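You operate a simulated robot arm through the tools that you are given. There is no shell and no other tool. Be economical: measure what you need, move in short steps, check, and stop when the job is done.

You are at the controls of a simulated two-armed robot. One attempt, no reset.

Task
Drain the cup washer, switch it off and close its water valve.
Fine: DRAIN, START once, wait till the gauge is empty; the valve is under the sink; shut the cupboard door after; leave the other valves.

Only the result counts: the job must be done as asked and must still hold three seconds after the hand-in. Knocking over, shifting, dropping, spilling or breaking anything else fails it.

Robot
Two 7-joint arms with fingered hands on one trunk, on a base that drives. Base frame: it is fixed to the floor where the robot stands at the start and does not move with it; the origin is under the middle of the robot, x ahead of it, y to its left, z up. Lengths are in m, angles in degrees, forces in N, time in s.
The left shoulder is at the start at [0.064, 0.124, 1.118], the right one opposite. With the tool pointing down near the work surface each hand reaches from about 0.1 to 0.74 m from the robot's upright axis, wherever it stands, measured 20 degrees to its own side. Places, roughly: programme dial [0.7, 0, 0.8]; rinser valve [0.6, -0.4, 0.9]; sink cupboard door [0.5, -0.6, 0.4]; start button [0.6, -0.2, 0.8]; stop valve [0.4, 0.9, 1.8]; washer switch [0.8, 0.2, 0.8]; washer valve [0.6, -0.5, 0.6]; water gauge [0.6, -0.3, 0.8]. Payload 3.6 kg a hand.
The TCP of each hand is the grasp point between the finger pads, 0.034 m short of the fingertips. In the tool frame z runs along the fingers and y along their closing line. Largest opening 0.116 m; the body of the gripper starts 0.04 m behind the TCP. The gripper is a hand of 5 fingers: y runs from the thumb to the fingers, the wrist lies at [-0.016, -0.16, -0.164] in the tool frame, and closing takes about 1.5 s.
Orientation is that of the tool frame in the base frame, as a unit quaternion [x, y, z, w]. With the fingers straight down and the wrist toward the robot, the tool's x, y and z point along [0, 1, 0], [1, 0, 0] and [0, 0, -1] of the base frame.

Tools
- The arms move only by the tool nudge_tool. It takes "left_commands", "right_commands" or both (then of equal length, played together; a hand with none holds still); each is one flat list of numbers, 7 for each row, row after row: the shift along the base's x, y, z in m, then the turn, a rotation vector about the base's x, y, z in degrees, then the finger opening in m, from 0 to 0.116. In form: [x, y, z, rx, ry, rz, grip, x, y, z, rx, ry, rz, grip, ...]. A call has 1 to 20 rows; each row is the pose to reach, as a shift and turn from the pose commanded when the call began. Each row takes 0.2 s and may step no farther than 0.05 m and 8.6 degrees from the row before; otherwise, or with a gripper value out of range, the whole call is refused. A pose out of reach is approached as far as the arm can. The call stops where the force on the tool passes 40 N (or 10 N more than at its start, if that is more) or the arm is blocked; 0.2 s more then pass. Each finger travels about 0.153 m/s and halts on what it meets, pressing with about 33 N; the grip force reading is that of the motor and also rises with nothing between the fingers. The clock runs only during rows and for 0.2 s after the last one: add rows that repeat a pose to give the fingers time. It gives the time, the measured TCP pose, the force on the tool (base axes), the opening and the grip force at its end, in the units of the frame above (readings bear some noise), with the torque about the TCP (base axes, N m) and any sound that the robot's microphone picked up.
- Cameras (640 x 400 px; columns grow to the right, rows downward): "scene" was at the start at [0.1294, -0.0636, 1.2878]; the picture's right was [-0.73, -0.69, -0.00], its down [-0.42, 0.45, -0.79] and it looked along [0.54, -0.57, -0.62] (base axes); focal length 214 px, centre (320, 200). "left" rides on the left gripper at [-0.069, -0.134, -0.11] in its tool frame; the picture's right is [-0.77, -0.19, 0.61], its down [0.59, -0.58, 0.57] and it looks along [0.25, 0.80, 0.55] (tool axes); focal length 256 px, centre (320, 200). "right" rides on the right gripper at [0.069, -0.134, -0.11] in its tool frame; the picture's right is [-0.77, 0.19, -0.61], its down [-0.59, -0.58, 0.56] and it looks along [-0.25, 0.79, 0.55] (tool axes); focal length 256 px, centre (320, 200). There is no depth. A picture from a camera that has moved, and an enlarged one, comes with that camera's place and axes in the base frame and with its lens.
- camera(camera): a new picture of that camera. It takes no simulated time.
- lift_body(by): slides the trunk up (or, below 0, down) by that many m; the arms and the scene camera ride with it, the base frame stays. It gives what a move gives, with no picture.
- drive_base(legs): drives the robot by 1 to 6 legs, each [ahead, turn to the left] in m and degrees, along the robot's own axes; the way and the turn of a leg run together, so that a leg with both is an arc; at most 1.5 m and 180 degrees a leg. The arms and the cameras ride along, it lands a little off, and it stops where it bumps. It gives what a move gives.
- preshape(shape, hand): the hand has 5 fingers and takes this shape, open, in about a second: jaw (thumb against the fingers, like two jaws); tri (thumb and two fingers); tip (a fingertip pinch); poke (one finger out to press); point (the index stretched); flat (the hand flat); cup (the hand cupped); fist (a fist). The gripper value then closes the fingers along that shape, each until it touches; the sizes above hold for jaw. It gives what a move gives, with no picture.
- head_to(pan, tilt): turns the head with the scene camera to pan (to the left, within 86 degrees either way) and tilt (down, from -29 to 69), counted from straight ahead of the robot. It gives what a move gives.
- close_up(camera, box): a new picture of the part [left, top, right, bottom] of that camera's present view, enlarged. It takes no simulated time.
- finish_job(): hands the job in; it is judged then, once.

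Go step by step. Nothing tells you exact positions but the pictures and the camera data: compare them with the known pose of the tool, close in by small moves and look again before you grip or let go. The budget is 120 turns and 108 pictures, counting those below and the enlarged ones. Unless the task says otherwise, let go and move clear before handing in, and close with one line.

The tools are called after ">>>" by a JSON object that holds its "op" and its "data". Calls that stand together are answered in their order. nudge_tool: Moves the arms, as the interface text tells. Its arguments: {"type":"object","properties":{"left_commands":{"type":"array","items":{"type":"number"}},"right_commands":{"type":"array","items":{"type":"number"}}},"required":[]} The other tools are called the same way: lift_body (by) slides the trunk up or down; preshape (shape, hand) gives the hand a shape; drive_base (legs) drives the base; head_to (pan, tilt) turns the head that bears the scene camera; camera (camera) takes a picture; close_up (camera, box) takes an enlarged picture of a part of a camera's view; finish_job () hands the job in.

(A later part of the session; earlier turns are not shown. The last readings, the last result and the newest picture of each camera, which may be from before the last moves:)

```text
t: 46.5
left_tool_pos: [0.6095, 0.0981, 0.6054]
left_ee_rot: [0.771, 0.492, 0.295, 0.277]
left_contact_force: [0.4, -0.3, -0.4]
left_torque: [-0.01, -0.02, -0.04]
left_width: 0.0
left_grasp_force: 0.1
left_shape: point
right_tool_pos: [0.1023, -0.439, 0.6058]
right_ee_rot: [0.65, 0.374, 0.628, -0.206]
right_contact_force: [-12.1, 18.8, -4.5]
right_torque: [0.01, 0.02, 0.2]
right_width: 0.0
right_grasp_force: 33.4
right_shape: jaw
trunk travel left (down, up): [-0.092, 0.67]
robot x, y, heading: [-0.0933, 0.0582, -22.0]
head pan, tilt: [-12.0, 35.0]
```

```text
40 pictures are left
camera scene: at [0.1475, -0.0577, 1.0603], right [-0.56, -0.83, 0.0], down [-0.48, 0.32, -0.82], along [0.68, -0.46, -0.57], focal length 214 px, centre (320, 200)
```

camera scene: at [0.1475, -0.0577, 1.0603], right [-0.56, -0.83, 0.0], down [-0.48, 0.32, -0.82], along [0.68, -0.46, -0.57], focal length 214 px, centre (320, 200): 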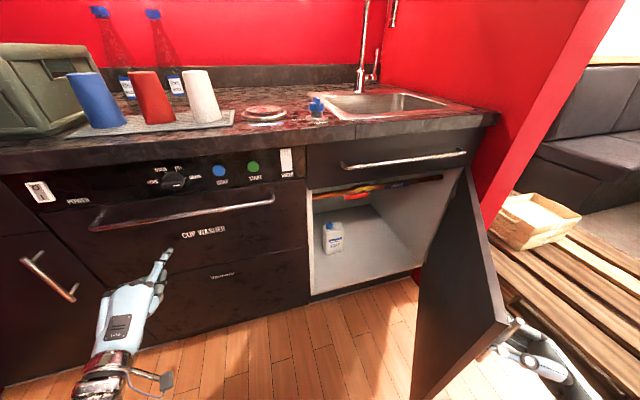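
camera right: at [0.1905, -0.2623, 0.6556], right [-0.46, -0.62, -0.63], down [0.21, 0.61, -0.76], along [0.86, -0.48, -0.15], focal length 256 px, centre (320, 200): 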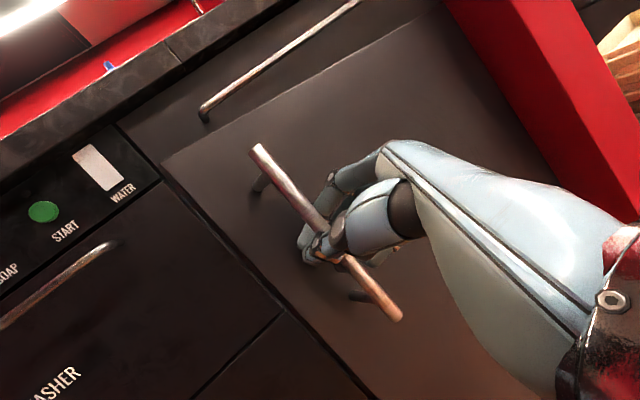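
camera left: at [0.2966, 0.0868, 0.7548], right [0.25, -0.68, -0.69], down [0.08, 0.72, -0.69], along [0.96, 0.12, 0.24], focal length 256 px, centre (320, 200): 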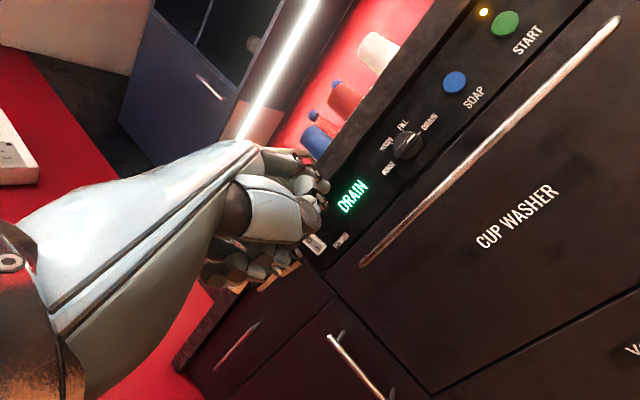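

The door stands well open. I'll release the handle, back the right hand off along its fingers, and raise it above the door.

>>> {"op": "nudge_tool", "data": {"right_commands": [0, 0, 0, 0, 0, 0, 0.05, 0, 0, 0, 0, 0, 0, 0.09, 0, 0, 0, 0, 0, 0, 0.09, -0.016, -0.012, 0, 0, 0, 0, 0.09, -0.032, -0.024, 0, 0, 0, 0, 0.09, -0.048, -0.036, 0, 0, 0, 0, 0.09, -0.056, -0.042, 0.03, 0, 0, 0, 0.09, -0.056, -0.042, 0.07, 0, 0, 0, 0.09, -0.056, -0.042, 0.11, 0, 0, 0, 0.09, -0.056, -0.042, 0.15, 0, 0, 0, 0.09]}}

>>> {"op": "lift_body", "data": {"by": 0.1}}

>>> {"op": "camera", "data": {"camera": "scene"}}

```text
t: 48.7
left_tool_pos: [0.6083, 0.0984, 0.6065]
left_ee_rot: [0.772, 0.491, 0.295, 0.277]
left_contact_force: [0.0, 0.3, 0.6]
left_torque: [-0.04, -0.01, -0.03]
left_width: 0.0002
left_grasp_force: 0.0
left_shape: point
right_tool_pos: [0.0489, -0.4827, 0.7532]
right_ee_rot: [0.651, 0.373, 0.628, -0.206]
right_contact_force: [-0.4, -0.2, 0.0]
right_torque: [0.01, -0.01, 0.01]
right_width: 0.0898
right_grasp_force: 0.1
right_shape: jaw
trunk travel left (down, up): [-0.092, 0.67]
robot x, y, heading: [-0.0937, 0.0574, -21.9]
head pan, tilt: [-12.0, 35.0]
```

```text
t: 50.0
left_tool_pos: [0.6093, 0.0979, 0.7052]
left_ee_rot: [0.771, 0.492, 0.295, 0.276]
left_contact_force: [-1.2, -0.2, 0.7]
left_torque: [-0.06, 0.0, 0.02]
left_width: 0.108
left_grasp_force: 0.1
left_shape: point
right_tool_pos: [0.0458, -0.4822, 0.8522]
right_ee_rot: [0.651, 0.373, 0.628, -0.205]
right_contact_force: [0.2, 0.4, -0.2]
right_torque: [0.0, -0.01, 0.02]
right_width: 0.0897
right_grasp_force: 0.0
right_shape: jaw
trunk travel left (down, up): [-0.192, 0.57]
robot x, y, heading: [-0.0936, 0.0609, -21.7]
head pan, tilt: [-12.0, 35.0]
```

```text
39 pictures are left
camera scene: at [0.0968, -0.0377, 1.1671], right [-0.56, -0.83, 0.0], down [-0.48, 0.32, -0.82], along [0.68, -0.46, -0.57], focal length 214 px, centre (320, 200)
```

scene: 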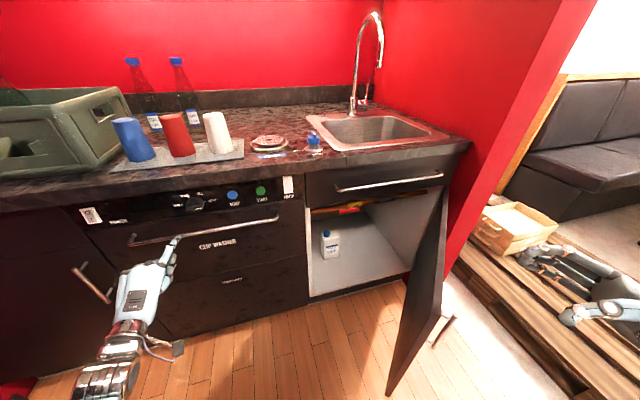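

The hand is clear above the door. Let me look at the valve more closely before planning its turn.

>>> {"op": "close_up", "data": {"camera": "scene", "box": [296, 170, 456, 270]}}

```text
4.00 times, centred on (376, 220) of scene
camera zoom: at [0.0968, -0.0377, 1.1671], right [-0.56, -0.83, 0.0], down [-0.48, 0.32, -0.82], along [0.68, -0.46, -0.57], focal length 858 px, centre (96, 120)
```

zoom: 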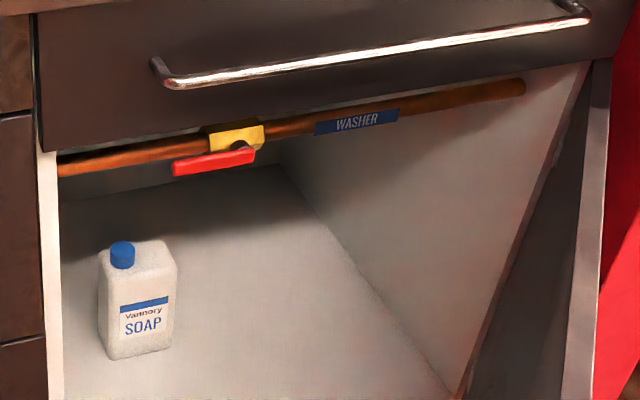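

The red lever points left along the pipe from a pivot at its right end. I'll give the right hand the pointing shape and bring it level, above and left of the door, in front of the cupboard.

>>> {"op": "preshape", "data": {"shape": "point", "hand": "right"}}

>>> {"op": "nudge_tool", "data": {"right_commands": [0.01, 0.012, 0.01, -6.3, 1.1, -1.9, 0.108, 0.03, 0.022, 0.01, -12.7, 2.2, -3.7, 0.108, 0.055, 0.03, 0.01, -19, 3.3, -5.6, 0.108, 0.08, 0.04, 0.01, -25.4, 4.4, -7.4, 0.108, 0.11, 0.05, 0.01, -31.7, 5.5, -9.3, 0.108, 0.14, 0.058, 0.01, -38, 6.7, -11.2, 0.108, 0.17, 0.058, 0.01, -44.4, 7.8, -13, 0.108, 0.2, 0.058, 0.01, -50.7, 8.9, -14.9, 0.108, 0.225, 0.058, 0.0, -57.1, 10, -16.7, 0.108, 0.25, 0.058, -0.01, -63.4, 11.1, -18.6, 0.108, 0.27, 0.058, -0.02, -69.8, 12.2, -20.4, 0.108, 0.29, 0.058, -0.03, -76.1, 13.3, -22.3, 0.108]}}

>>> {"op": "camera", "data": {"camera": "scene"}}

```text
t: 50.9
left_tool_pos: [0.6081, 0.0997, 0.7057]
left_ee_rot: [0.771, 0.492, 0.295, 0.277]
left_contact_force: [0.1, 0.3, 0.3]
left_torque: [0.01, -0.02, 0.0]
left_width: 0.108
left_grasp_force: 0.0
left_shape: point
right_tool_pos: [0.047, -0.4805, 0.8534]
right_ee_rot: [0.651, 0.373, 0.629, -0.206]
right_contact_force: [-0.4, 0.9, 0.0]
right_torque: [-0.03, -0.02, 0.04]
right_width: 0.1081
right_grasp_force: 0.0
right_shape: point
trunk travel left (down, up): [-0.192, 0.57]
robot x, y, heading: [-0.094, 0.0581, -21.9]
head pan, tilt: [-12.0, 35.0]
```

```text
t: 53.5
left_tool_pos: [0.6083, 0.0989, 0.7061]
left_ee_rot: [0.771, 0.493, 0.295, 0.277]
left_contact_force: [0.4, -0.2, 0.4]
left_torque: [0.02, 0.0, 0.0]
left_width: 0.108
left_grasp_force: 0.0
left_shape: point
right_tool_pos: [0.3377, -0.4241, 0.8222]
right_ee_rot: [0.756, 0.531, 0.219, 0.314]
right_contact_force: [-0.4, 0.3, 0.3]
right_torque: [0.01, 0.03, 0.0]
right_width: 0.1081
right_grasp_force: 0.0
right_shape: point
trunk travel left (down, up): [-0.192, 0.57]
robot x, y, heading: [-0.0933, 0.0564, -21.8]
head pan, tilt: [-12.0, 35.0]
```

```text
37 pictures are left
camera scene: at [0.0969, -0.0373, 1.1672], right [-0.56, -0.83, 0.0], down [-0.48, 0.32, -0.82], along [0.68, -0.46, -0.57], focal length 214 px, centre (320, 200)
```

scene: 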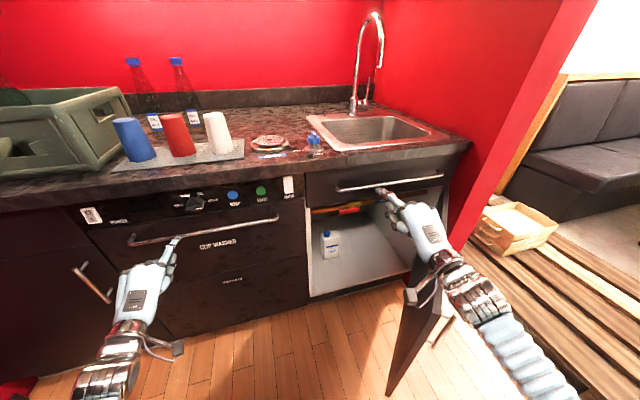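

The hand is level in front of the cupboard, but the forearm lies over the open door. I'll move it left, lower the trunk, and then push the door wider from inside.

>>> {"op": "nudge_tool", "data": {"right_commands": [0.01, 0.031, 0, 0, 0, 0, 0.108, 0.02, 0.062, 0, 0, 0, 0, 0.108, 0.03, 0.093, 0, 0, 0, 0, 0.108, 0.04, 0.124, 0, 0, 0, 0, 0.108]}}

>>> {"op": "lift_body", "data": {"by": -0.18}}

>>> {"op": "head_to", "data": {"pan": -20, "tilt": 35}}

>>> {"op": "camera", "data": {"camera": "scene"}}

>>> {"op": "camera", "data": {"camera": "right"}}

```text
t: 54.5
left_tool_pos: [0.6095, 0.0986, 0.7059]
left_ee_rot: [0.771, 0.492, 0.294, 0.277]
left_contact_force: [-0.2, 0.4, -0.2]
left_torque: [0.01, 0.01, -0.01]
left_width: 0.1079
left_grasp_force: 0.0
left_shape: point
right_tool_pos: [0.3775, -0.2988, 0.8236]
right_ee_rot: [0.756, 0.531, 0.219, 0.314]
right_contact_force: [0.9, -0.6, -0.7]
right_torque: [0.0, 0.01, -0.02]
right_width: 0.1083
right_grasp_force: 0.1
right_shape: point
trunk travel left (down, up): [-0.192, 0.57]
robot x, y, heading: [-0.0912, 0.059, -21.7]
head pan, tilt: [-12.0, 35.0]
```

```text
t: 56.5
left_tool_pos: [0.6086, 0.0948, 0.5273]
left_ee_rot: [0.772, 0.491, 0.297, 0.274]
left_contact_force: [-0.1, -0.2, 0.6]
left_torque: [0.01, -0.01, -0.01]
left_width: 0.0
left_grasp_force: 0.1
left_shape: point
right_tool_pos: [0.3807, -0.3073, 0.6051]
right_ee_rot: [0.765, 0.545, 0.194, 0.284]
right_contact_force: [0.1, 0.1, -0.3]
right_torque: [-0.03, 0.0, -0.01]
right_width: 0.1083
right_grasp_force: 0.0
right_shape: point
trunk travel left (down, up): [-0.012, 0.75]
robot x, y, heading: [-0.0911, 0.0565, -21.6]
head pan, tilt: [-12.0, 35.0]
```

```text
t: 57.2
left_tool_pos: [0.6085, 0.0956, 0.5265]
left_ee_rot: [0.772, 0.491, 0.297, 0.274]
left_contact_force: [-1.5, 0.3, 0.1]
left_torque: [-0.01, 0.02, 0.02]
left_width: 0.0
left_grasp_force: 0.1
left_shape: point
right_tool_pos: [0.3823, -0.3056, 0.6058]
right_ee_rot: [0.765, 0.544, 0.195, 0.283]
right_contact_force: [-0.3, 0.1, 0.7]
right_torque: [0.02, 0.01, 0.0]
right_width: 0.1079
right_grasp_force: 0.1
right_shape: point
trunk travel left (down, up): [-0.012, 0.75]
robot x, y, heading: [-0.0945, 0.058, -21.8]
head pan, tilt: [-20.0, 35.0]
```

```text
36 pictures are left
camera scene: at [0.1832, -0.0918, 0.9715], right [-0.67, -0.75, -0.01], down [-0.43, 0.39, -0.82], along [0.61, -0.54, -0.58], focal length 214 px, centre (320, 200)
```

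scene: 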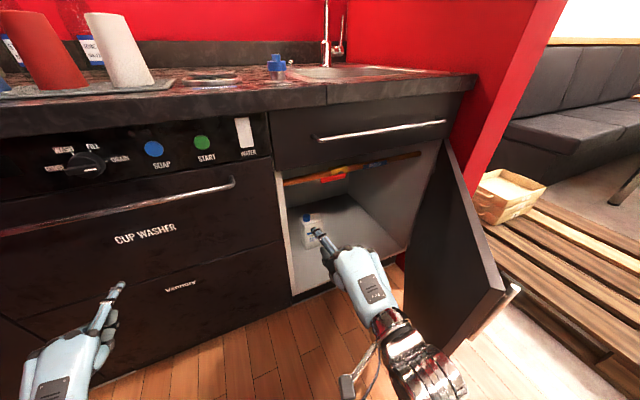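

```text
35 pictures are left
camera right: at [0.2406, -0.1844, 0.6013], right [-0.49, -0.64, 0.6], down [-0.27, -0.54, -0.8], along [0.83, -0.55, 0.09], focal length 256 px, centre (320, 200)
```

right: 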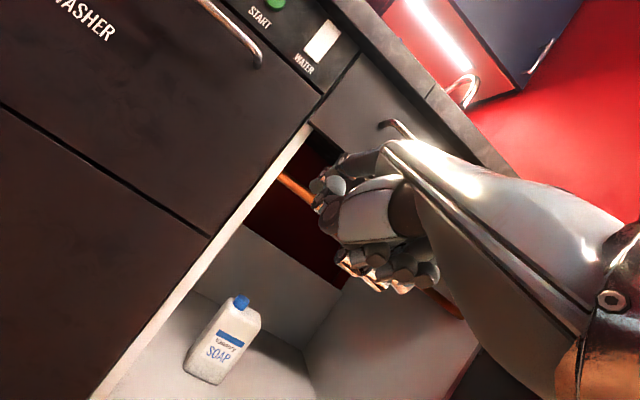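

Now I see the valve in front of the pipe (pipe at about f 0.76, z 0.63). A close-up of the lever for its exact place.

>>> {"op": "close_up", "data": {"camera": "scene", "box": [276, 145, 436, 245]}}

```text
4.00 times, centred on (356, 195) of scene
camera zoom: at [0.1832, -0.0918, 0.9715], right [-0.67, -0.75, -0.01], down [-0.43, 0.39, -0.82], along [0.61, -0.54, -0.58], focal length 858 px, centre (176, 220)
```

zoom: 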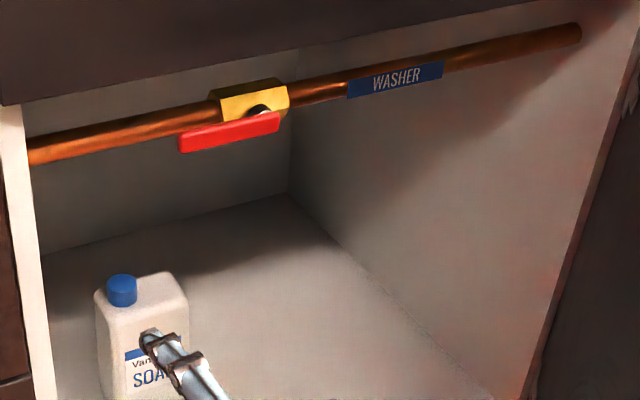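

The lever runs from a pivot at about l -0.333 to its end at about l -0.266, z ≈0.637. I'll bring the right index to just above the lever's free end, still outside.

>>> {"op": "nudge_tool", "data": {"right_commands": [0.0, -0.035, 0.02, 0, 0, 0, 0.108, 0.005, -0.07, 0.038, 0, 0, 0, 0.108, 0.03, -0.107, 0.038, 0, 0, 0, 0.108, 0.065, -0.135, 0.038, 0, 0, 0, 0.108, 0.0955, -0.16, 0.038, 0, 0, 0, 0.108]}}

>>> {"op": "camera", "data": {"camera": "scene"}}

>>> {"op": "camera", "data": {"camera": "right"}}

```text
t: 58.4
left_tool_pos: [0.6361, 0.1961, 0.5624]
left_ee_rot: [0.731, 0.542, 0.313, 0.272]
left_contact_force: [2.5, -4.1, -1.8]
left_torque: [0.06, -0.05, 0.17]
left_width: 0.1081
left_grasp_force: 0.0
left_shape: point
right_tool_pos: [0.5617, -0.2805, 0.6125]
right_ee_rot: [0.725, 0.647, 0.139, 0.191]
right_contact_force: [-68.9, 13.9, 23.9]
right_torque: [-0.07, -0.37, 0.16]
right_width: 0.1082
right_grasp_force: 0.2
right_shape: point
right hand out of reach, approached as far as the arm can: row 1
trunk travel left (down, up): [-0.012, 0.75]
robot x, y, heading: [-0.0455, 0.0495, -7.1]
head pan, tilt: [-20.0, 35.0]
stopped in row 5 (right hand): the arm was blocked; the commanded pose is now the measured one
```

```text
33 pictures are left
camera scene: at [0.286, 0.206, 0.9775], right [-0.45, -0.87, 0.22], down [-0.53, 0.06, -0.84], along [0.72, -0.49, -0.49], focal length 214 px, centre (320, 200)
```

scene: 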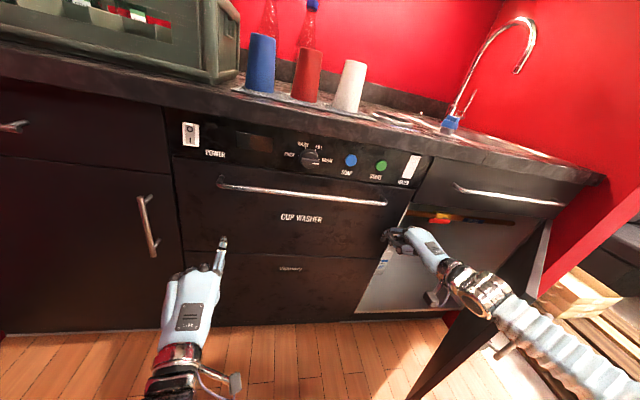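

```text
32 pictures are left
camera right: at [0.4028, -0.1907, 0.6444], right [-0.2, -0.72, 0.66], down [-0.33, -0.59, -0.74], along [0.92, -0.37, -0.12], focal length 256 px, centre (320, 200)
```

right: 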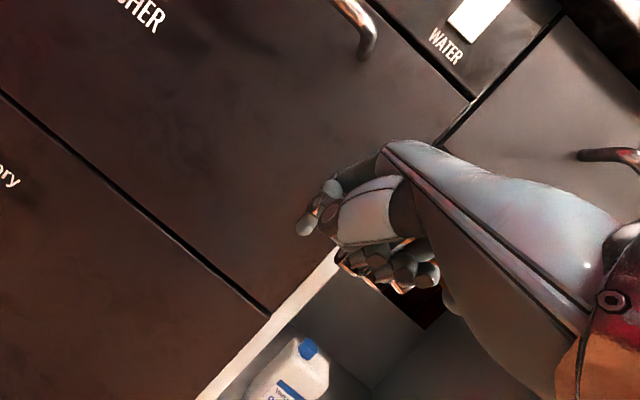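

The forearm must have pressed on the door's free edge, which swung the robot and pushed the finger onto the washer front. I'll back the right hand off at once and look.

>>> {"op": "nudge_tool", "data": {"right_commands": [-0.02, 0.0, 0, 0, 0, 0, 0.108, -0.04, 0.005, 0, 0, 0, 0, 0.108, -0.06, 0.012, 0, 0, 0, 0, 0.108, -0.08, 0.02, 0, 0, 0, 0, 0.108]}}

>>> {"op": "camera", "data": {"camera": "scene"}}

```text
t: 58.8
left_tool_pos: [0.6663, 0.1326, 0.6158]
left_ee_rot: [0.741, 0.485, 0.411, 0.217]
left_contact_force: [-9.4, 16.1, -3.5]
left_torque: [-0.52, -0.78, -0.83]
left_width: 0.108
left_grasp_force: 0.1
left_shape: point
right_tool_pos: [0.6075, -0.2274, 0.6072]
right_ee_rot: [0.703, 0.668, 0.231, 0.078]
right_contact_force: [-228.1, 19.6, 37.9]
right_torque: [0.53, -0.62, 4.14]
right_width: 0.108
right_grasp_force: 0.1
right_shape: point
trunk travel left (down, up): [-0.012, 0.75]
robot x, y, heading: [0.0221, 0.0499, 9.3]
head pan, tilt: [-20.0, 35.0]
stopped in row 1 (left hand): the arm was blocked; the commanded pose is now the measured one
```

```text
31 pictures are left
camera scene: at [0.2792, 0.2816, 0.9859], right [-0.19, -0.96, 0.2], down [-0.51, -0.08, -0.85], along [0.84, -0.27, -0.48], focal length 214 px, centre (320, 200)
```

scene: 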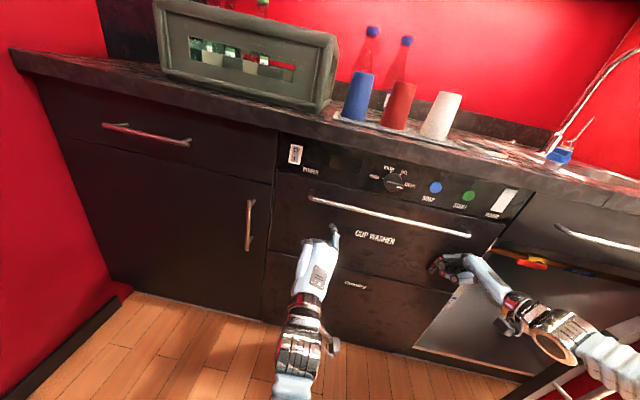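

The robot is being pushed and leaning, with both hands against the washer front. I'll drive straight back to take the load off.

>>> {"op": "drive_base", "data": {"legs": [[-0.12, 0]]}}

>>> {"op": "camera", "data": {"camera": "scene"}}

```text
t: 59.5
left_tool_pos: [0.6894, 0.1292, 0.6403]
left_ee_rot: [0.672, 0.393, 0.621, 0.088]
left_contact_force: [-38.8, 17.2, -6.3]
left_torque: [0.08, 0.37, 0.49]
left_width: 0.108
left_grasp_force: 0.0
left_shape: point
right_tool_pos: [0.6312, -0.1609, 0.6389]
right_ee_rot: [0.611, 0.735, 0.293, 0.013]
right_contact_force: [-163.4, 64.2, -16.6]
right_torque: [-0.75, 0.49, 2.81]
right_width: 0.1081
right_grasp_force: 0.0
right_shape: point
trunk travel left (down, up): [-0.012, 0.75]
robot x, y, heading: [0.0025, 0.0482, 10.9]
head pan, tilt: [-20.0, 35.0]
stopped in leg 1: the robot was blocked; the commanded pose is now the measured one
```

```text
30 pictures are left
camera scene: at [0.2346, 0.3145, 0.9862], right [-0.16, -0.96, 0.23], down [-0.5, -0.12, -0.86], along [0.85, -0.25, -0.46], focal length 214 px, centre (320, 200)
```

scene: 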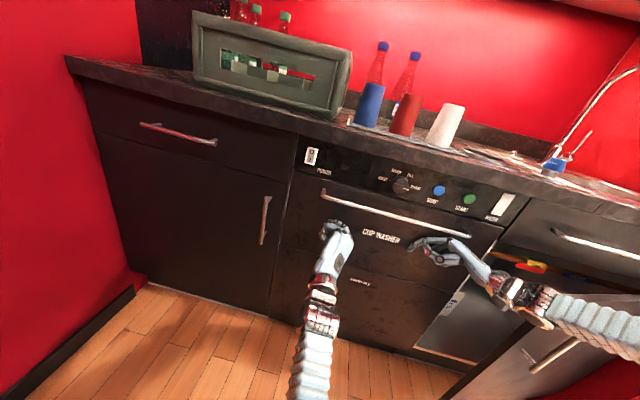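

The right forearm seems to have lain on the door's top edge when the trunk went down, tipping the robot. I'll draw both hands back off the washer front, then raise the trunk to free the forearm.

>>> {"op": "nudge_tool", "data": {"left_commands": [-0.02, 0.0, 0, 0, 0, 0, 0.108, -0.04, 0.0, 0, 0, 0, 0, 0.108, -0.06, 0.0, 0, 0, 0, 0, 0.108, -0.08, 0.0, 0, 0, 0, 0, 0.108], "right_commands": [-0.02, 0.0, 0.01, 0, 0, 0, 0.108, -0.04, 0.0, 0.02, 0, 0, 0, 0.108, -0.06, 0.0, 0.03, 0, 0, 0, 0.108, -0.08, 0.0, 0.04, 0, 0, 0, 0.108]}}

>>> {"op": "camera", "data": {"camera": "scene"}}

```text
t: 59.8
left_tool_pos: [0.7161, 0.1656, 0.6705]
left_ee_rot: [0.6, 0.331, 0.729, -0.006]
left_contact_force: [-57.6, 17.9, -5.4]
left_torque: [-0.07, -0.15, 0.63]
left_width: 0.1078
left_grasp_force: 0.1
left_shape: point
right_tool_pos: [0.6309, -0.1236, 0.6369]
right_ee_rot: [0.543, 0.785, 0.299, -0.019]
right_contact_force: [-119.0, 51.8, 13.3]
right_torque: [-2.41, -3.21, -4.47]
right_width: 0.0
right_grasp_force: 0.0
right_shape: point
trunk travel left (down, up): [-0.012, 0.75]
robot x, y, heading: [0.0033, 0.0516, 14.1]
head pan, tilt: [-20.0, 35.0]
stopped in row 1 (left hand): the force on the tool passed its limit at 69 N (the readings are from after the stop); the commanded pose is now the measured one
```

```text
29 pictures are left
camera scene: at [0.213, 0.3259, 0.9915], right [-0.11, -0.97, 0.22], down [-0.48, -0.14, -0.86], along [0.87, -0.2, -0.45], focal length 214 px, centre (320, 200)
```

scene: 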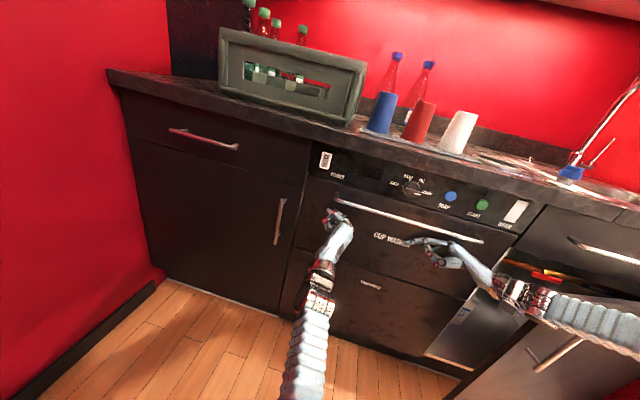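

The robot still leans left with the right forearm caught at the door. Raising the trunk should lift the forearm off it.

>>> {"op": "lift_body", "data": {"by": 0.1}}

>>> {"op": "camera", "data": {"camera": "scene"}}

```text
t: 60.0
left_tool_pos: [0.7415, 0.1938, 0.6973]
left_ee_rot: [0.508, 0.275, 0.813, -0.078]
left_contact_force: [-244.8, 33.2, -18.4]
left_torque: [0.6, -0.6, -3.01]
left_width: 0.108
left_grasp_force: 0.0
left_shape: point
right_tool_pos: [0.6259, -0.0891, 0.5561]
right_ee_rot: [0.482, 0.789, 0.356, -0.135]
right_contact_force: [-72.7, 25.1, 21.2]
right_torque: [-2.23, -1.94, -5.35]
right_width: 0.1081
right_grasp_force: 0.1
right_shape: point
trunk travel left (down, up): [-0.013, 0.749]
robot x, y, heading: [0.0187, 0.059, 20.7]
head pan, tilt: [-20.0, 35.0]
stopped: the force on the tool passed its limit at 169 N (the readings are from after the stop); the commanded pose is now the measured one
```

```text
28 pictures are left
camera scene: at [0.2104, 0.3066, 0.9958], right [0.01, -0.98, 0.17], down [-0.48, -0.16, -0.86], along [0.88, -0.07, -0.47], focal length 214 px, centre (320, 200)
```

scene: 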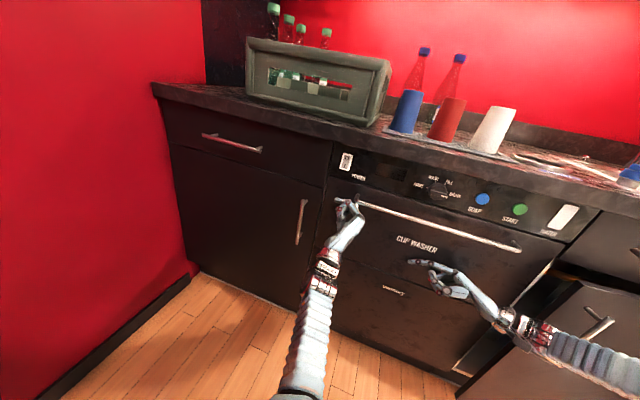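

The lean is decreasing but it's still moving. I'll let it settle with a harmless head move and then look.

>>> {"op": "head_to", "data": {"pan": -30, "tilt": 35}}

>>> {"op": "camera", "data": {"camera": "scene"}}

```text
t: 60.7
left_tool_pos: [0.7392, 0.209, 0.7663]
left_ee_rot: [0.313, 0.092, 0.942, -0.077]
left_contact_force: [-68.4, 108.1, -96.3]
left_torque: [3.26, 2.45, -1.81]
left_width: 0.108
left_grasp_force: 0.1
left_shape: point
right_tool_pos: [0.6229, -0.0383, 0.4792]
right_ee_rot: [0.405, 0.765, 0.375, -0.332]
right_contact_force: [-228.4, 5.2, 31.8]
right_torque: [-2.6, 0.21, -17.83]
right_width: 0.1081
right_grasp_force: 0.1
right_shape: point
trunk travel left (down, up): [-0.013, 0.749]
robot x, y, heading: [0.0445, 0.1206, 37.5]
head pan, tilt: [-30.0, 35.0]
```

```text
27 pictures are left
camera scene: at [0.2522, 0.3549, 0.9792], right [0.13, -0.99, 0.09], down [-0.52, -0.15, -0.84], along [0.85, 0.06, -0.53], focal length 214 px, centre (320, 200)
```

scene: 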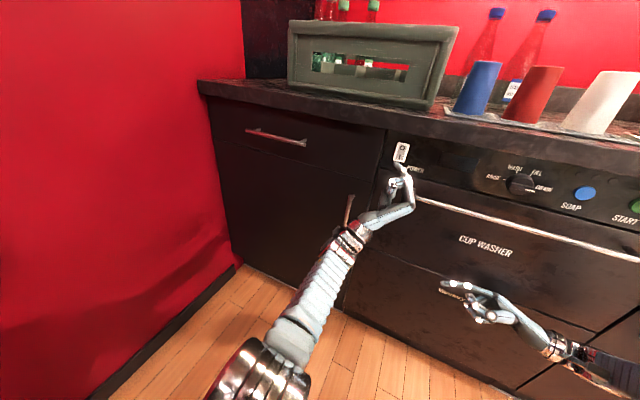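

It's nearly upright again but has yawed left, with both hands pressed to the washer front. Driving backward to unload them.

>>> {"op": "drive_base", "data": {"legs": [[-0.25, 0]]}}

>>> {"op": "camera", "data": {"camera": "scene"}}

```text
t: 61.5
left_tool_pos: [0.7239, 0.172, 0.6848]
left_ee_rot: [0.246, -0.065, 0.959, -0.125]
left_contact_force: [-114.3, 43.9, -16.8]
left_torque: [1.76, -0.64, -3.26]
left_width: 0.108
left_grasp_force: 0.1
left_shape: point
right_tool_pos: [0.6187, 0.0003, 0.4232]
right_ee_rot: [0.334, 0.719, 0.399, -0.462]
right_contact_force: [0.4, 5.4, -3.1]
right_torque: [0.28, 0.0, 0.11]
right_width: 0.1078
right_grasp_force: 0.0
right_shape: point
trunk travel left (down, up): [-0.013, 0.749]
robot x, y, heading: [0.0408, 0.1216, 40.5]
head pan, tilt: [-30.0, 35.0]
stopped in leg 1: the robot was blocked; the commanded pose is now the measured one
```

```text
26 pictures are left
camera scene: at [0.2662, 0.317, 0.9784], right [0.18, -0.98, 0.04], down [-0.54, -0.13, -0.83], along [0.82, 0.13, -0.55], focal length 214 px, centre (320, 200)
```

scene: 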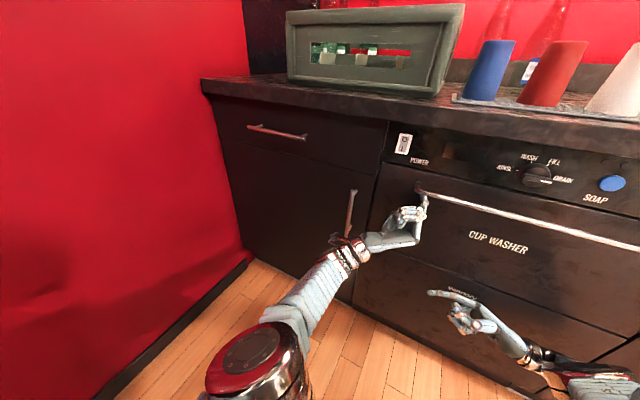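

Upright again and the right hand is free; only the left hand still presses. Withdrawing the left hand, and the right a little.

>>> {"op": "nudge_tool", "data": {"left_commands": [-0.02, 0.0, 0, 0, 0, 0, 0.108, -0.04, 0.0, 0, 0, 0, 0, 0.108, -0.06, 0.0, 0, 0, 0, 0, 0.108, -0.08, 0.0, 0, 0, 0, 0, 0.108, -0.1, 0.0, 0, 0, 0, 0, 0.108], "right_commands": [-0.01, 0.0, 0, 0, 0, 0, 0.108, -0.02, 0.0, 0, 0, 0, 0, 0.108, -0.03, 0.0, 0, 0, 0, 0, 0.108, -0.04, 0.0, 0, 0, 0, 0, 0.108, -0.05, 0.0, 0, 0, 0, 0, 0.108]}}

>>> {"op": "camera", "data": {"camera": "scene"}}

```text
t: 61.8
left_tool_pos: [0.705, 0.1268, 0.6477]
left_ee_rot: [0.249, -0.067, 0.964, -0.059]
left_contact_force: [-82.8, 26.8, 7.7]
left_torque: [-1.76, -3.05, -5.98]
left_width: 0.1081
left_grasp_force: 0.0
left_shape: point
right_tool_pos: [0.6238, -0.0215, 0.3956]
right_ee_rot: [0.333, 0.698, 0.412, -0.481]
right_contact_force: [-7.5, -1.8, -4.2]
right_torque: [0.28, 0.24, -0.31]
right_width: 0.0002
right_grasp_force: 0.0
right_shape: point
trunk travel left (down, up): [-0.013, 0.749]
robot x, y, heading: [0.0346, 0.1214, 40.4]
head pan, tilt: [-30.0, 35.0]
stopped in row 1 (left hand): the arm was blocked; the commanded pose is now the measured one
```

```text
25 pictures are left
camera scene: at [0.2948, 0.2754, 0.9755], right [0.18, -0.98, -0.01], down [-0.56, -0.1, -0.82], along [0.81, 0.15, -0.57], focal length 214 px, centre (320, 200)
```

scene: 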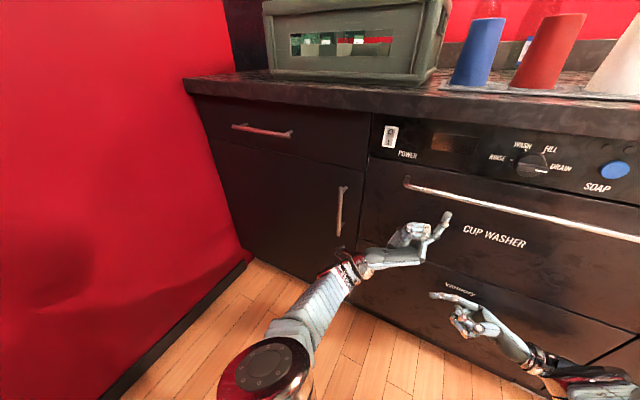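

Upright and now stable-looking. I'll let it settle with another small head turn.

>>> {"op": "head_to", "data": {"pan": -50, "tilt": 40}}

>>> {"op": "head_to", "data": {"pan": -60, "tilt": 40}}

>>> {"op": "camera", "data": {"camera": "scene"}}

```text
t: 62.6
left_tool_pos: [0.7041, 0.1204, 0.6507]
left_ee_rot: [0.255, -0.07, 0.962, -0.069]
left_contact_force: [-120.5, 35.2, -12.9]
left_torque: [-0.71, -2.84, -6.62]
left_width: 0.108
left_grasp_force: 0.1
left_shape: point
right_tool_pos: [0.626, -0.0105, 0.4012]
right_ee_rot: [0.329, 0.708, 0.406, -0.475]
right_contact_force: [2.1, 2.1, -0.9]
right_torque: [0.07, -0.04, 0.07]
right_width: 0.0001
right_grasp_force: 0.1
right_shape: point
trunk travel left (down, up): [-0.013, 0.749]
robot x, y, heading: [0.0381, 0.1233, 41.2]
head pan, tilt: [-50.0, 40.0]
```

```text
t: 63.4
left_tool_pos: [0.7065, 0.1325, 0.6448]
left_ee_rot: [0.257, -0.07, 0.961, -0.071]
left_contact_force: [-98.6, 30.2, 3.3]
left_torque: [-1.18, -2.36, -6.47]
left_width: 0.1081
left_grasp_force: 0.0
left_shape: point
right_tool_pos: [0.6251, -0.0144, 0.4012]
right_ee_rot: [0.329, 0.707, 0.408, -0.474]
right_contact_force: [-8.5, 0.3, 1.6]
right_torque: [-0.02, -0.03, -0.5]
right_width: 0.0001
right_grasp_force: 0.0
right_shape: point
trunk travel left (down, up): [-0.013, 0.749]
robot x, y, heading: [0.0355, 0.122, 40.1]
head pan, tilt: [-60.0, 40.0]
```

```text
24 pictures are left
camera scene: at [0.2834, 0.2411, 0.9675], right [-0.33, -0.94, 0.0], down [-0.6, 0.21, -0.77], along [0.73, -0.26, -0.64], focal length 214 px, centre (320, 200)
```

scene: 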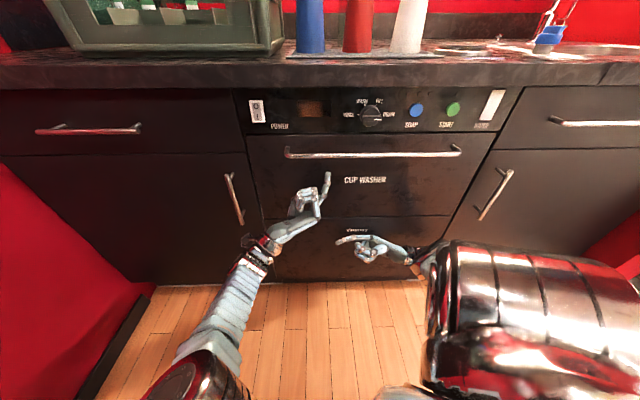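

All stable: robot upright, cupboard door shut, cups in place. I'll try driving back again to relieve the left hand.

>>> {"op": "drive_base", "data": {"legs": [[-0.15, 0]]}}

```text
t: 64.1
left_tool_pos: [0.7016, 0.1359, 0.639]
left_ee_rot: [0.255, -0.072, 0.961, -0.072]
left_contact_force: [-33.5, 14.0, -2.3]
left_torque: [-0.07, -0.48, -2.27]
left_width: 0.1078
left_grasp_force: 0.2
left_shape: point
right_tool_pos: [0.6248, -0.0132, 0.3994]
right_ee_rot: [0.33, 0.707, 0.406, -0.477]
right_contact_force: [-1.0, -0.3, 0.4]
right_torque: [0.0, 0.02, -0.05]
right_width: 0.0001
right_grasp_force: 0.2
right_shape: point
trunk travel left (down, up): [-0.013, 0.749]
robot x, y, heading: [0.0341, 0.117, 41.5]
head pan, tilt: [-60.0, 40.0]
stopped in leg 1: the robot was blocked; the commanded pose is now the measured one
```

Still blocked backward. Turning a little to the left should carry the left hand away from the panel.

>>> {"op": "drive_base", "data": {"legs": [[0, 12]]}}

>>> {"op": "camera", "data": {"camera": "scene"}}

```text
t: 65.2
left_tool_pos: [0.6925, 0.2689, 0.6411]
left_ee_rot: [0.262, -0.043, 0.949, -0.171]
left_contact_force: [1.0, 0.6, -0.8]
left_torque: [0.02, 0.0, -0.04]
left_width: 0.0002
left_grasp_force: 0.0
left_shape: point
right_tool_pos: [0.6402, 0.1091, 0.3972]
right_ee_rot: [0.254, 0.736, 0.358, -0.516]
right_contact_force: [1.3, -1.0, -0.7]
right_torque: [0.03, -0.02, 0.01]
right_width: 0.0
right_grasp_force: 0.0
right_shape: point
trunk travel left (down, up): [-0.013, 0.749]
robot x, y, heading: [0.0354, 0.1203, 53.0]
head pan, tilt: [-60.0, 40.0]
```

```text
23 pictures are left
camera scene: at [0.2609, 0.2945, 0.9643], right [-0.12, -0.99, 0.01], down [-0.64, 0.07, -0.76], along [0.76, -0.1, -0.65], focal length 214 px, centre (320, 200)
```

scene: 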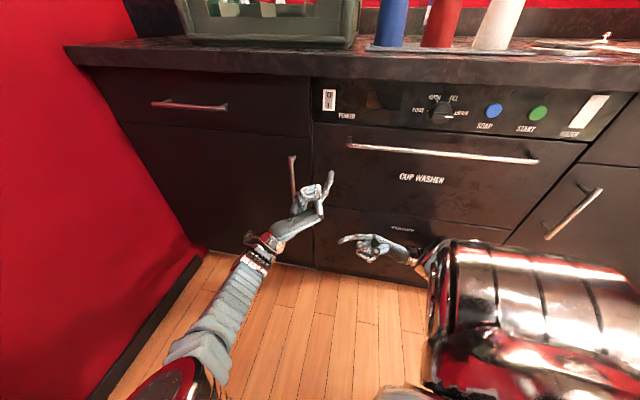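

Both hands are free now. I'll swing the left hand back to the robot's own left side, away from the panel.

>>> {"op": "nudge_tool", "data": {"left_commands": [-0.036, 0.027, 0, 0, 0, 0, 0.108, -0.072, 0.054, 0, 0, 0, 0, 0.108, -0.108, 0.081, 0, 0, 0, 0, 0.108, -0.144, 0.108, 0, 0, 0, 0, 0.108, -0.18, 0.135, 0, 0, 0, 0, 0.108, -0.216, 0.162, 0, 0, 0, 0, 0.108, -0.252, 0.189, 0, 0, 0, 0, 0.108]}}

>>> {"op": "nudge_tool", "data": {"right_commands": [-0.03, 0.0, 0.02, 0, 0, 0, 0.108, -0.06, 0.0, 0.04, 0, 0, 0, 0.108, -0.09, -0.01, 0.06, 0, 0, 0, 0.108, -0.12, -0.02, 0.08, 0, 0, 0, 0.108]}}

>>> {"op": "camera", "data": {"camera": "scene"}}

```text
t: 66.8
left_tool_pos: [0.4355, 0.4556, 0.6453]
left_ee_rot: [0.258, -0.046, 0.949, -0.173]
left_contact_force: [-0.1, 0.7, -0.1]
left_torque: [0.04, -0.02, 0.0]
left_width: 0.0
left_grasp_force: 0.2
left_shape: point
right_tool_pos: [0.6389, 0.1077, 0.3988]
right_ee_rot: [0.251, 0.737, 0.36, -0.515]
right_contact_force: [0.3, -0.2, -0.8]
right_torque: [0.02, 0.01, -0.04]
right_width: 0.0
right_grasp_force: 0.0
right_shape: point
trunk travel left (down, up): [-0.013, 0.749]
robot x, y, heading: [0.0349, 0.1153, 52.8]
head pan, tilt: [-60.0, 40.0]
```

```text
t: 67.8
left_tool_pos: [0.4358, 0.455, 0.6463]
left_ee_rot: [0.259, -0.047, 0.949, -0.173]
left_contact_force: [0.7, -0.3, -0.7]
left_torque: [0.03, 0.01, 0.01]
left_width: 0.0003
left_grasp_force: 0.1
left_shape: point
right_tool_pos: [0.5195, 0.0867, 0.4785]
right_ee_rot: [0.251, 0.737, 0.36, -0.514]
right_contact_force: [-0.1, 0.1, -0.2]
right_torque: [0.01, 0.01, 0.02]
right_width: 0.0
right_grasp_force: 0.2
right_shape: point
trunk travel left (down, up): [-0.013, 0.749]
robot x, y, heading: [0.0355, 0.1177, 52.9]
head pan, tilt: [-60.0, 40.0]
```

```text
22 pictures are left
camera scene: at [0.2555, 0.2883, 0.9654], right [-0.12, -0.99, 0.0], down [-0.64, 0.08, -0.77], along [0.76, -0.09, -0.64], focal length 214 px, centre (320, 200)
```

scene: 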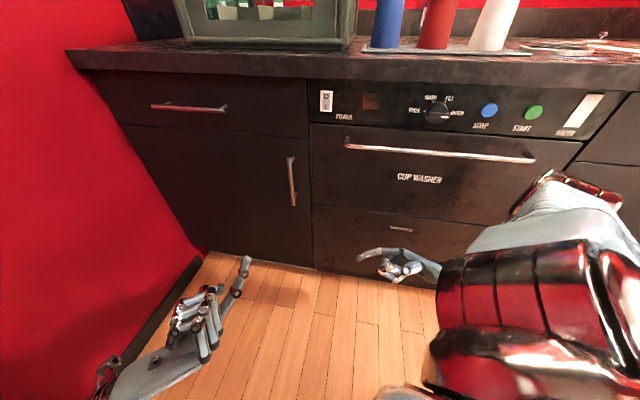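

Arms are controllable again. Now I'll back the robot away before turning.

>>> {"op": "drive_base", "data": {"legs": [[-0.25, 0]]}}

>>> {"op": "lift_body", "data": {"by": 0.2}}

```text
t: 69.2
left_tool_pos: [0.3413, 0.3355, 0.6556]
left_ee_rot: [0.25, -0.053, 0.949, -0.183]
left_contact_force: [0.3, -0.4, 0.6]
left_torque: [0.02, 0.0, 0.04]
left_width: 0.0
left_grasp_force: 0.2
left_shape: point
right_tool_pos: [0.4298, -0.0308, 0.488]
right_ee_rot: [0.236, 0.737, 0.373, -0.511]
right_contact_force: [0.1, -1.0, 1.0]
right_torque: [-0.09, -0.04, -0.01]
right_width: 0.1079
right_grasp_force: 0.1
right_shape: point
trunk travel left (down, up): [-0.013, 0.749]
robot x, y, heading: [-0.0525, 0.0085, 53.2]
head pan, tilt: [-60.0, 40.0]
stopped in leg 1: the robot was blocked; the commanded pose is now the measured one
```

```text
t: 69.7
left_tool_pos: [0.2956, 0.2754, 0.7062]
left_ee_rot: [0.207, -0.089, 0.955, -0.195]
left_contact_force: [-0.9, 0.6, 0.1]
left_torque: [-0.04, -0.03, -0.09]
left_width: 0.0001
left_grasp_force: 0.0
left_shape: point
right_tool_pos: [0.394, -0.0749, 0.5115]
right_ee_rot: [0.203, 0.736, 0.415, -0.494]
right_contact_force: [0.5, 1.4, -0.4]
right_torque: [0.06, 0.0, 0.07]
right_width: 0.0001
right_grasp_force: 0.0
right_shape: point
trunk travel left (down, up): [-0.025, 0.738]
robot x, y, heading: [-0.0494, 0.0051, 53.0]
head pan, tilt: [-60.0, 40.0]
stopped: the arm was blocked; the commanded pose is now the measured one
```

Something is catching again. Let me look toward the right arm's side.

>>> {"op": "head_to", "data": {"pan": -85, "tilt": 30}}

>>> {"op": "camera", "data": {"camera": "scene"}}

```text
t: 70.6
left_tool_pos: [0.3086, 0.293, 0.6962]
left_ee_rot: [0.22, -0.08, 0.953, -0.193]
left_contact_force: [0.7, -0.9, 0.2]
left_torque: [0.0, -0.03, 0.03]
left_width: 0.0
left_grasp_force: 0.0
left_shape: point
right_tool_pos: [0.4053, -0.063, 0.5071]
right_ee_rot: [0.211, 0.737, 0.404, -0.498]
right_contact_force: [0.3, 0.6, 0.6]
right_torque: [0.0, -0.04, 0.01]
right_width: 0.0001
right_grasp_force: 0.0
right_shape: point
trunk travel left (down, up): [-0.025, 0.738]
robot x, y, heading: [-0.0518, 0.0051, 52.9]
head pan, tilt: [-85.0, 30.0]
```

```text
21 pictures are left
camera scene: at [0.1606, 0.1356, 0.9939], right [-0.53, -0.85, 0.0], down [-0.43, 0.26, -0.87], along [0.73, -0.46, -0.5], focal length 214 px, centre (320, 200)
```

scene: 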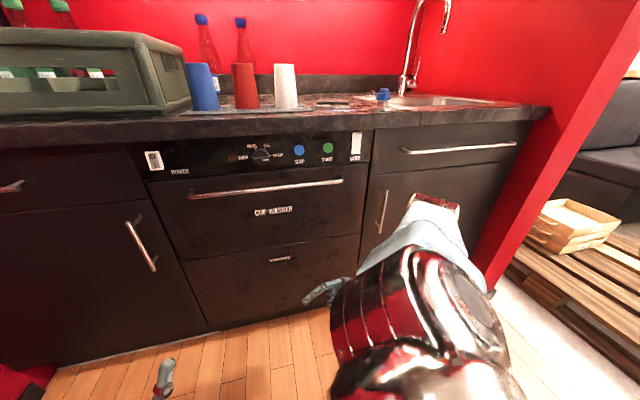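

Nothing is touching in front; the block is probably behind. The arms are compact enough now to turn right in place.

>>> {"op": "drive_base", "data": {"legs": [[0, -37], [0, -37]]}}

>>> {"op": "head_to", "data": {"pan": 0, "tilt": 38}}

>>> {"op": "camera", "data": {"camera": "scene"}}

```text
t: 74.5
left_tool_pos: [0.3274, -0.2506, 0.6952]
left_ee_rot: [0.129, -0.194, 0.881, 0.411]
left_contact_force: [0.3, 0.2, 0.4]
left_torque: [0.0, 0.0, 0.01]
left_width: 0.0002
left_grasp_force: 0.0
left_shape: point
right_tool_pos: [0.0168, -0.4453, 0.5079]
right_ee_rot: [0.607, 0.468, 0.621, -0.162]
right_contact_force: [-0.2, 0.3, -0.1]
right_torque: [-0.01, 0.0, -0.04]
right_width: 0.0
right_grasp_force: 0.1
right_shape: point
trunk travel left (down, up): [-0.025, 0.738]
robot x, y, heading: [-0.0493, 0.0096, -19.7]
head pan, tilt: [-85.0, 30.0]
```

```text
t: 76.0
left_tool_pos: [0.3282, -0.2496, 0.6961]
left_ee_rot: [0.129, -0.194, 0.881, 0.411]
left_contact_force: [0.7, -0.1, -0.4]
left_torque: [0.01, 0.0, 0.01]
left_width: 0.0
left_grasp_force: 0.0
left_shape: point
right_tool_pos: [0.0162, -0.4457, 0.5082]
right_ee_rot: [0.608, 0.467, 0.621, -0.161]
right_contact_force: [0.5, 1.1, -0.9]
right_torque: [0.0, 0.02, -0.01]
right_width: 0.0
right_grasp_force: 0.0
right_shape: point
trunk travel left (down, up): [-0.025, 0.738]
robot x, y, heading: [-0.046, 0.0116, -19.9]
head pan, tilt: [0.0, 38.0]
```

```text
20 pictures are left
camera scene: at [0.2392, -0.0965, 0.9816], right [-0.34, -0.94, 0.0], down [-0.58, 0.21, -0.79], along [0.74, -0.27, -0.62], focal length 214 px, centre (320, 200)
```

scene: 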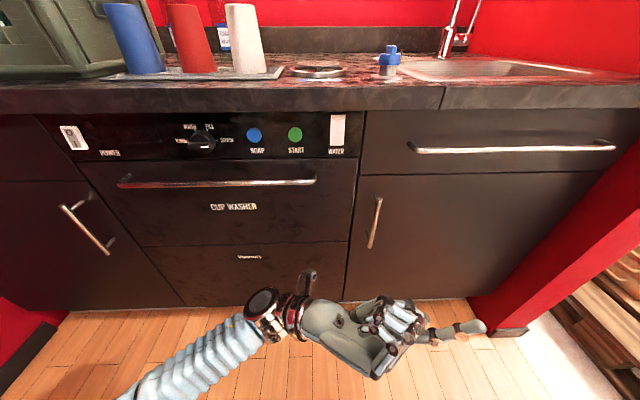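

Everything still looks in order, and the door is shut. Now I'll unwind the left arm to its own side.

>>> {"op": "nudge_tool", "data": {"left_commands": [0.006, 0.019, 0.003, -2.1, 8.1, 0.3, 0.108, 0.011, 0.038, 0.006, -4.2, 16.3, 0.5, 0.108, 0.017, 0.057, 0.009, -6.4, 24.4, 0.8, 0.108, 0.023, 0.076, 0.012, -8.5, 32.5, 1.1, 0.108, 0.028, 0.096, 0.015, -10.6, 40.7, 1.3, 0.108, 0.034, 0.115, 0.018, -12.7, 48.8, 1.6, 0.108, 0.04, 0.134, 0.021, -14.8, 56.9, 1.9, 0.108, 0.045, 0.153, 0.024, -16.9, 65.1, 2.1, 0.108, 0.051, 0.172, 0.026, -19.1, 73.2, 2.4, 0.108, 0.056, 0.191, 0.029, -21.2, 81.4, 2.6, 0.108, 0.062, 0.21, 0.032, -23.3, 89.5, 2.9, 0.108, 0.068, 0.229, 0.035, -25.4, 97.6, 3.2, 0.108, 0.073, 0.249, 0.038, -27.5, 105.8, 3.4, 0.108, 0.079, 0.268, 0.041, -29.6, 113.9, 3.7, 0.108, 0.085, 0.287, 0.044, -31.8, 122, 4, 0.108, 0.09, 0.306, 0.047, -33.9, 130.2, 4.2, 0.108, 0.096, 0.325, 0.05, -36, 138.3, 4.5, 0.108]}}

>>> {"op": "drive_base", "data": {"legs": [[-0.05, 0]]}}

```text
t: 79.6
left_tool_pos: [0.4479, 0.1156, 0.6192]
left_ee_rot: [0.759, 0.505, 0.262, 0.316]
left_contact_force: [3.1, 4.3, -3.4]
left_torque: [-0.28, 0.02, -0.28]
left_width: 0.108
left_grasp_force: 0.0
left_shape: point
left hand out of reach, approached as far as the arm can: row 12, 13, 14, 15, 16, 17
right_tool_pos: [0.0166, -0.4458, 0.5078]
right_ee_rot: [0.608, 0.467, 0.621, -0.162]
right_contact_force: [0.2, 0.3, -0.5]
right_torque: [0.05, -0.01, 0.01]
right_width: 0.0
right_grasp_force: 0.0
right_shape: point
trunk travel left (down, up): [-0.025, 0.738]
robot x, y, heading: [-0.0489, 0.0089, -20.0]
head pan, tilt: [0.0, 38.0]
```

```text
t: 80.6
left_tool_pos: [0.402, 0.1358, 0.6153]
left_ee_rot: [0.754, 0.521, 0.239, 0.32]
left_contact_force: [0.2, 1.2, 0.9]
left_torque: [-0.02, -0.02, 0.04]
left_width: 0.108
left_grasp_force: 0.0
left_shape: point
right_tool_pos: [-0.0322, -0.4285, 0.5082]
right_ee_rot: [0.608, 0.468, 0.621, -0.161]
right_contact_force: [0.1, 0.2, -0.3]
right_torque: [-0.01, -0.03, -0.01]
right_width: 0.0
right_grasp_force: 0.2
right_shape: point
trunk travel left (down, up): [-0.025, 0.738]
robot x, y, heading: [-0.1003, 0.0284, -19.9]
head pan, tilt: [0.0, 38.0]
```

The left arm is back to normal. Now the right hand again: jaw shape, trunk up a little, and to the pre-grasp pose in front of the handle.

>>> {"op": "preshape", "data": {"shape": "jaw", "hand": "right"}}

>>> {"op": "lift_body", "data": {"by": 0.07}}

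>>> {"op": "nudge_tool", "data": {"right_commands": [0.036, 0.009, 0.002, 0.9, 0.2, -3.9, 0.08, 0.071, 0.018, 0.004, 1.8, 0.4, -7.8, 0.08, 0.107, 0.026, 0.006, 2.7, 0.6, -11.7, 0.08, 0.142, 0.035, 0.008, 3.6, 0.9, -15.6, 0.08, 0.178, 0.044, 0.01, 4.5, 1.1, -19.5, 0.08, 0.213, 0.053, 0.012, 5.4, 1.3, -23.4, 0.08, 0.249, 0.062, 0.014, 6.3, 1.5, -27.4, 0.08, 0.284, 0.07, 0.016, 7.2, 1.7, -31.3, 0.08, 0.32, 0.079, 0.018, 8.1, 1.9, -35.2, 0.08, 0.355, 0.088, 0.02, 9, 2.2, -39.1, 0.08, 0.391, 0.097, 0.022, 9.9, 2.4, -43, 0.08, 0.426, 0.106, 0.024, 10.8, 2.6, -46.9, 0.08, 0.462, 0.1145, 0.026, 11.7, 2.8, -50.8, 0.08]}}

>>> {"op": "camera", "data": {"camera": "scene"}}

```text
t: 81.5
left_tool_pos: [0.402, 0.1355, 0.6173]
left_ee_rot: [0.754, 0.521, 0.24, 0.32]
left_contact_force: [0.2, -0.8, 0.3]
left_torque: [-0.03, 0.0, 0.02]
left_width: 0.108
left_grasp_force: 0.0
left_shape: point
right_tool_pos: [-0.0306, -0.4288, 0.5077]
right_ee_rot: [0.608, 0.467, 0.622, -0.161]
right_contact_force: [0.9, -0.2, -0.2]
right_torque: [0.01, -0.02, 0.02]
right_width: 0.1157
right_grasp_force: 0.2
right_shape: jaw
trunk travel left (down, up): [-0.025, 0.738]
robot x, y, heading: [-0.0933, 0.0281, -19.9]
head pan, tilt: [0.0, 38.0]
```

```text
t: 82.5
left_tool_pos: [0.4006, 0.135, 0.6857]
left_ee_rot: [0.754, 0.521, 0.239, 0.32]
left_contact_force: [0.2, 0.1, -0.8]
left_torque: [0.02, -0.02, 0.01]
left_width: 0.1082
left_grasp_force: 0.0
left_shape: point
right_tool_pos: [-0.0316, -0.4295, 0.5776]
right_ee_rot: [0.608, 0.467, 0.621, -0.161]
right_contact_force: [0.3, -0.6, 0.4]
right_torque: [-0.02, 0.0, 0.01]
right_width: 0.116
right_grasp_force: 0.1
right_shape: jaw
trunk travel left (down, up): [-0.095, 0.668]
robot x, y, heading: [-0.0978, 0.0253, -19.6]
head pan, tilt: [0.0, 38.0]
```

```text
t: 85.2
left_tool_pos: [0.4031, 0.1357, 0.6856]
left_ee_rot: [0.754, 0.521, 0.239, 0.32]
left_contact_force: [0.2, 0.1, -0.2]
left_torque: [-0.02, 0.02, 0.01]
left_width: 0.1075
left_grasp_force: 0.1
left_shape: point
right_tool_pos: [0.3732, -0.3502, 0.5941]
right_ee_rot: [0.755, 0.223, 0.612, 0.075]
right_contact_force: [-0.1, -0.3, -1.0]
right_torque: [0.03, 0.04, 0.02]
right_width: 0.08
right_grasp_force: 0.0
right_shape: jaw
trunk travel left (down, up): [-0.095, 0.668]
robot x, y, heading: [-0.0962, 0.026, -20.3]
head pan, tilt: [0.0, 38.0]
stopped in row 13 (right hand): the arm was blocked; the commanded pose is now the measured one
```

```text
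19 pictures are left
camera scene: at [0.1523, -0.0649, 1.0585], right [-0.34, -0.94, 0.0], down [-0.58, 0.21, -0.79], along [0.74, -0.27, -0.62], focal length 214 px, centre (320, 200)
```

scene: 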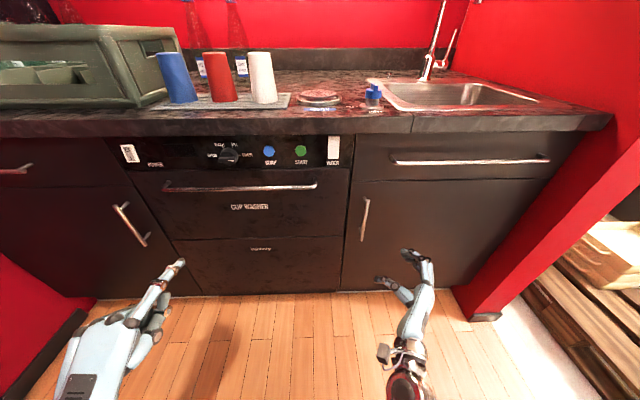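

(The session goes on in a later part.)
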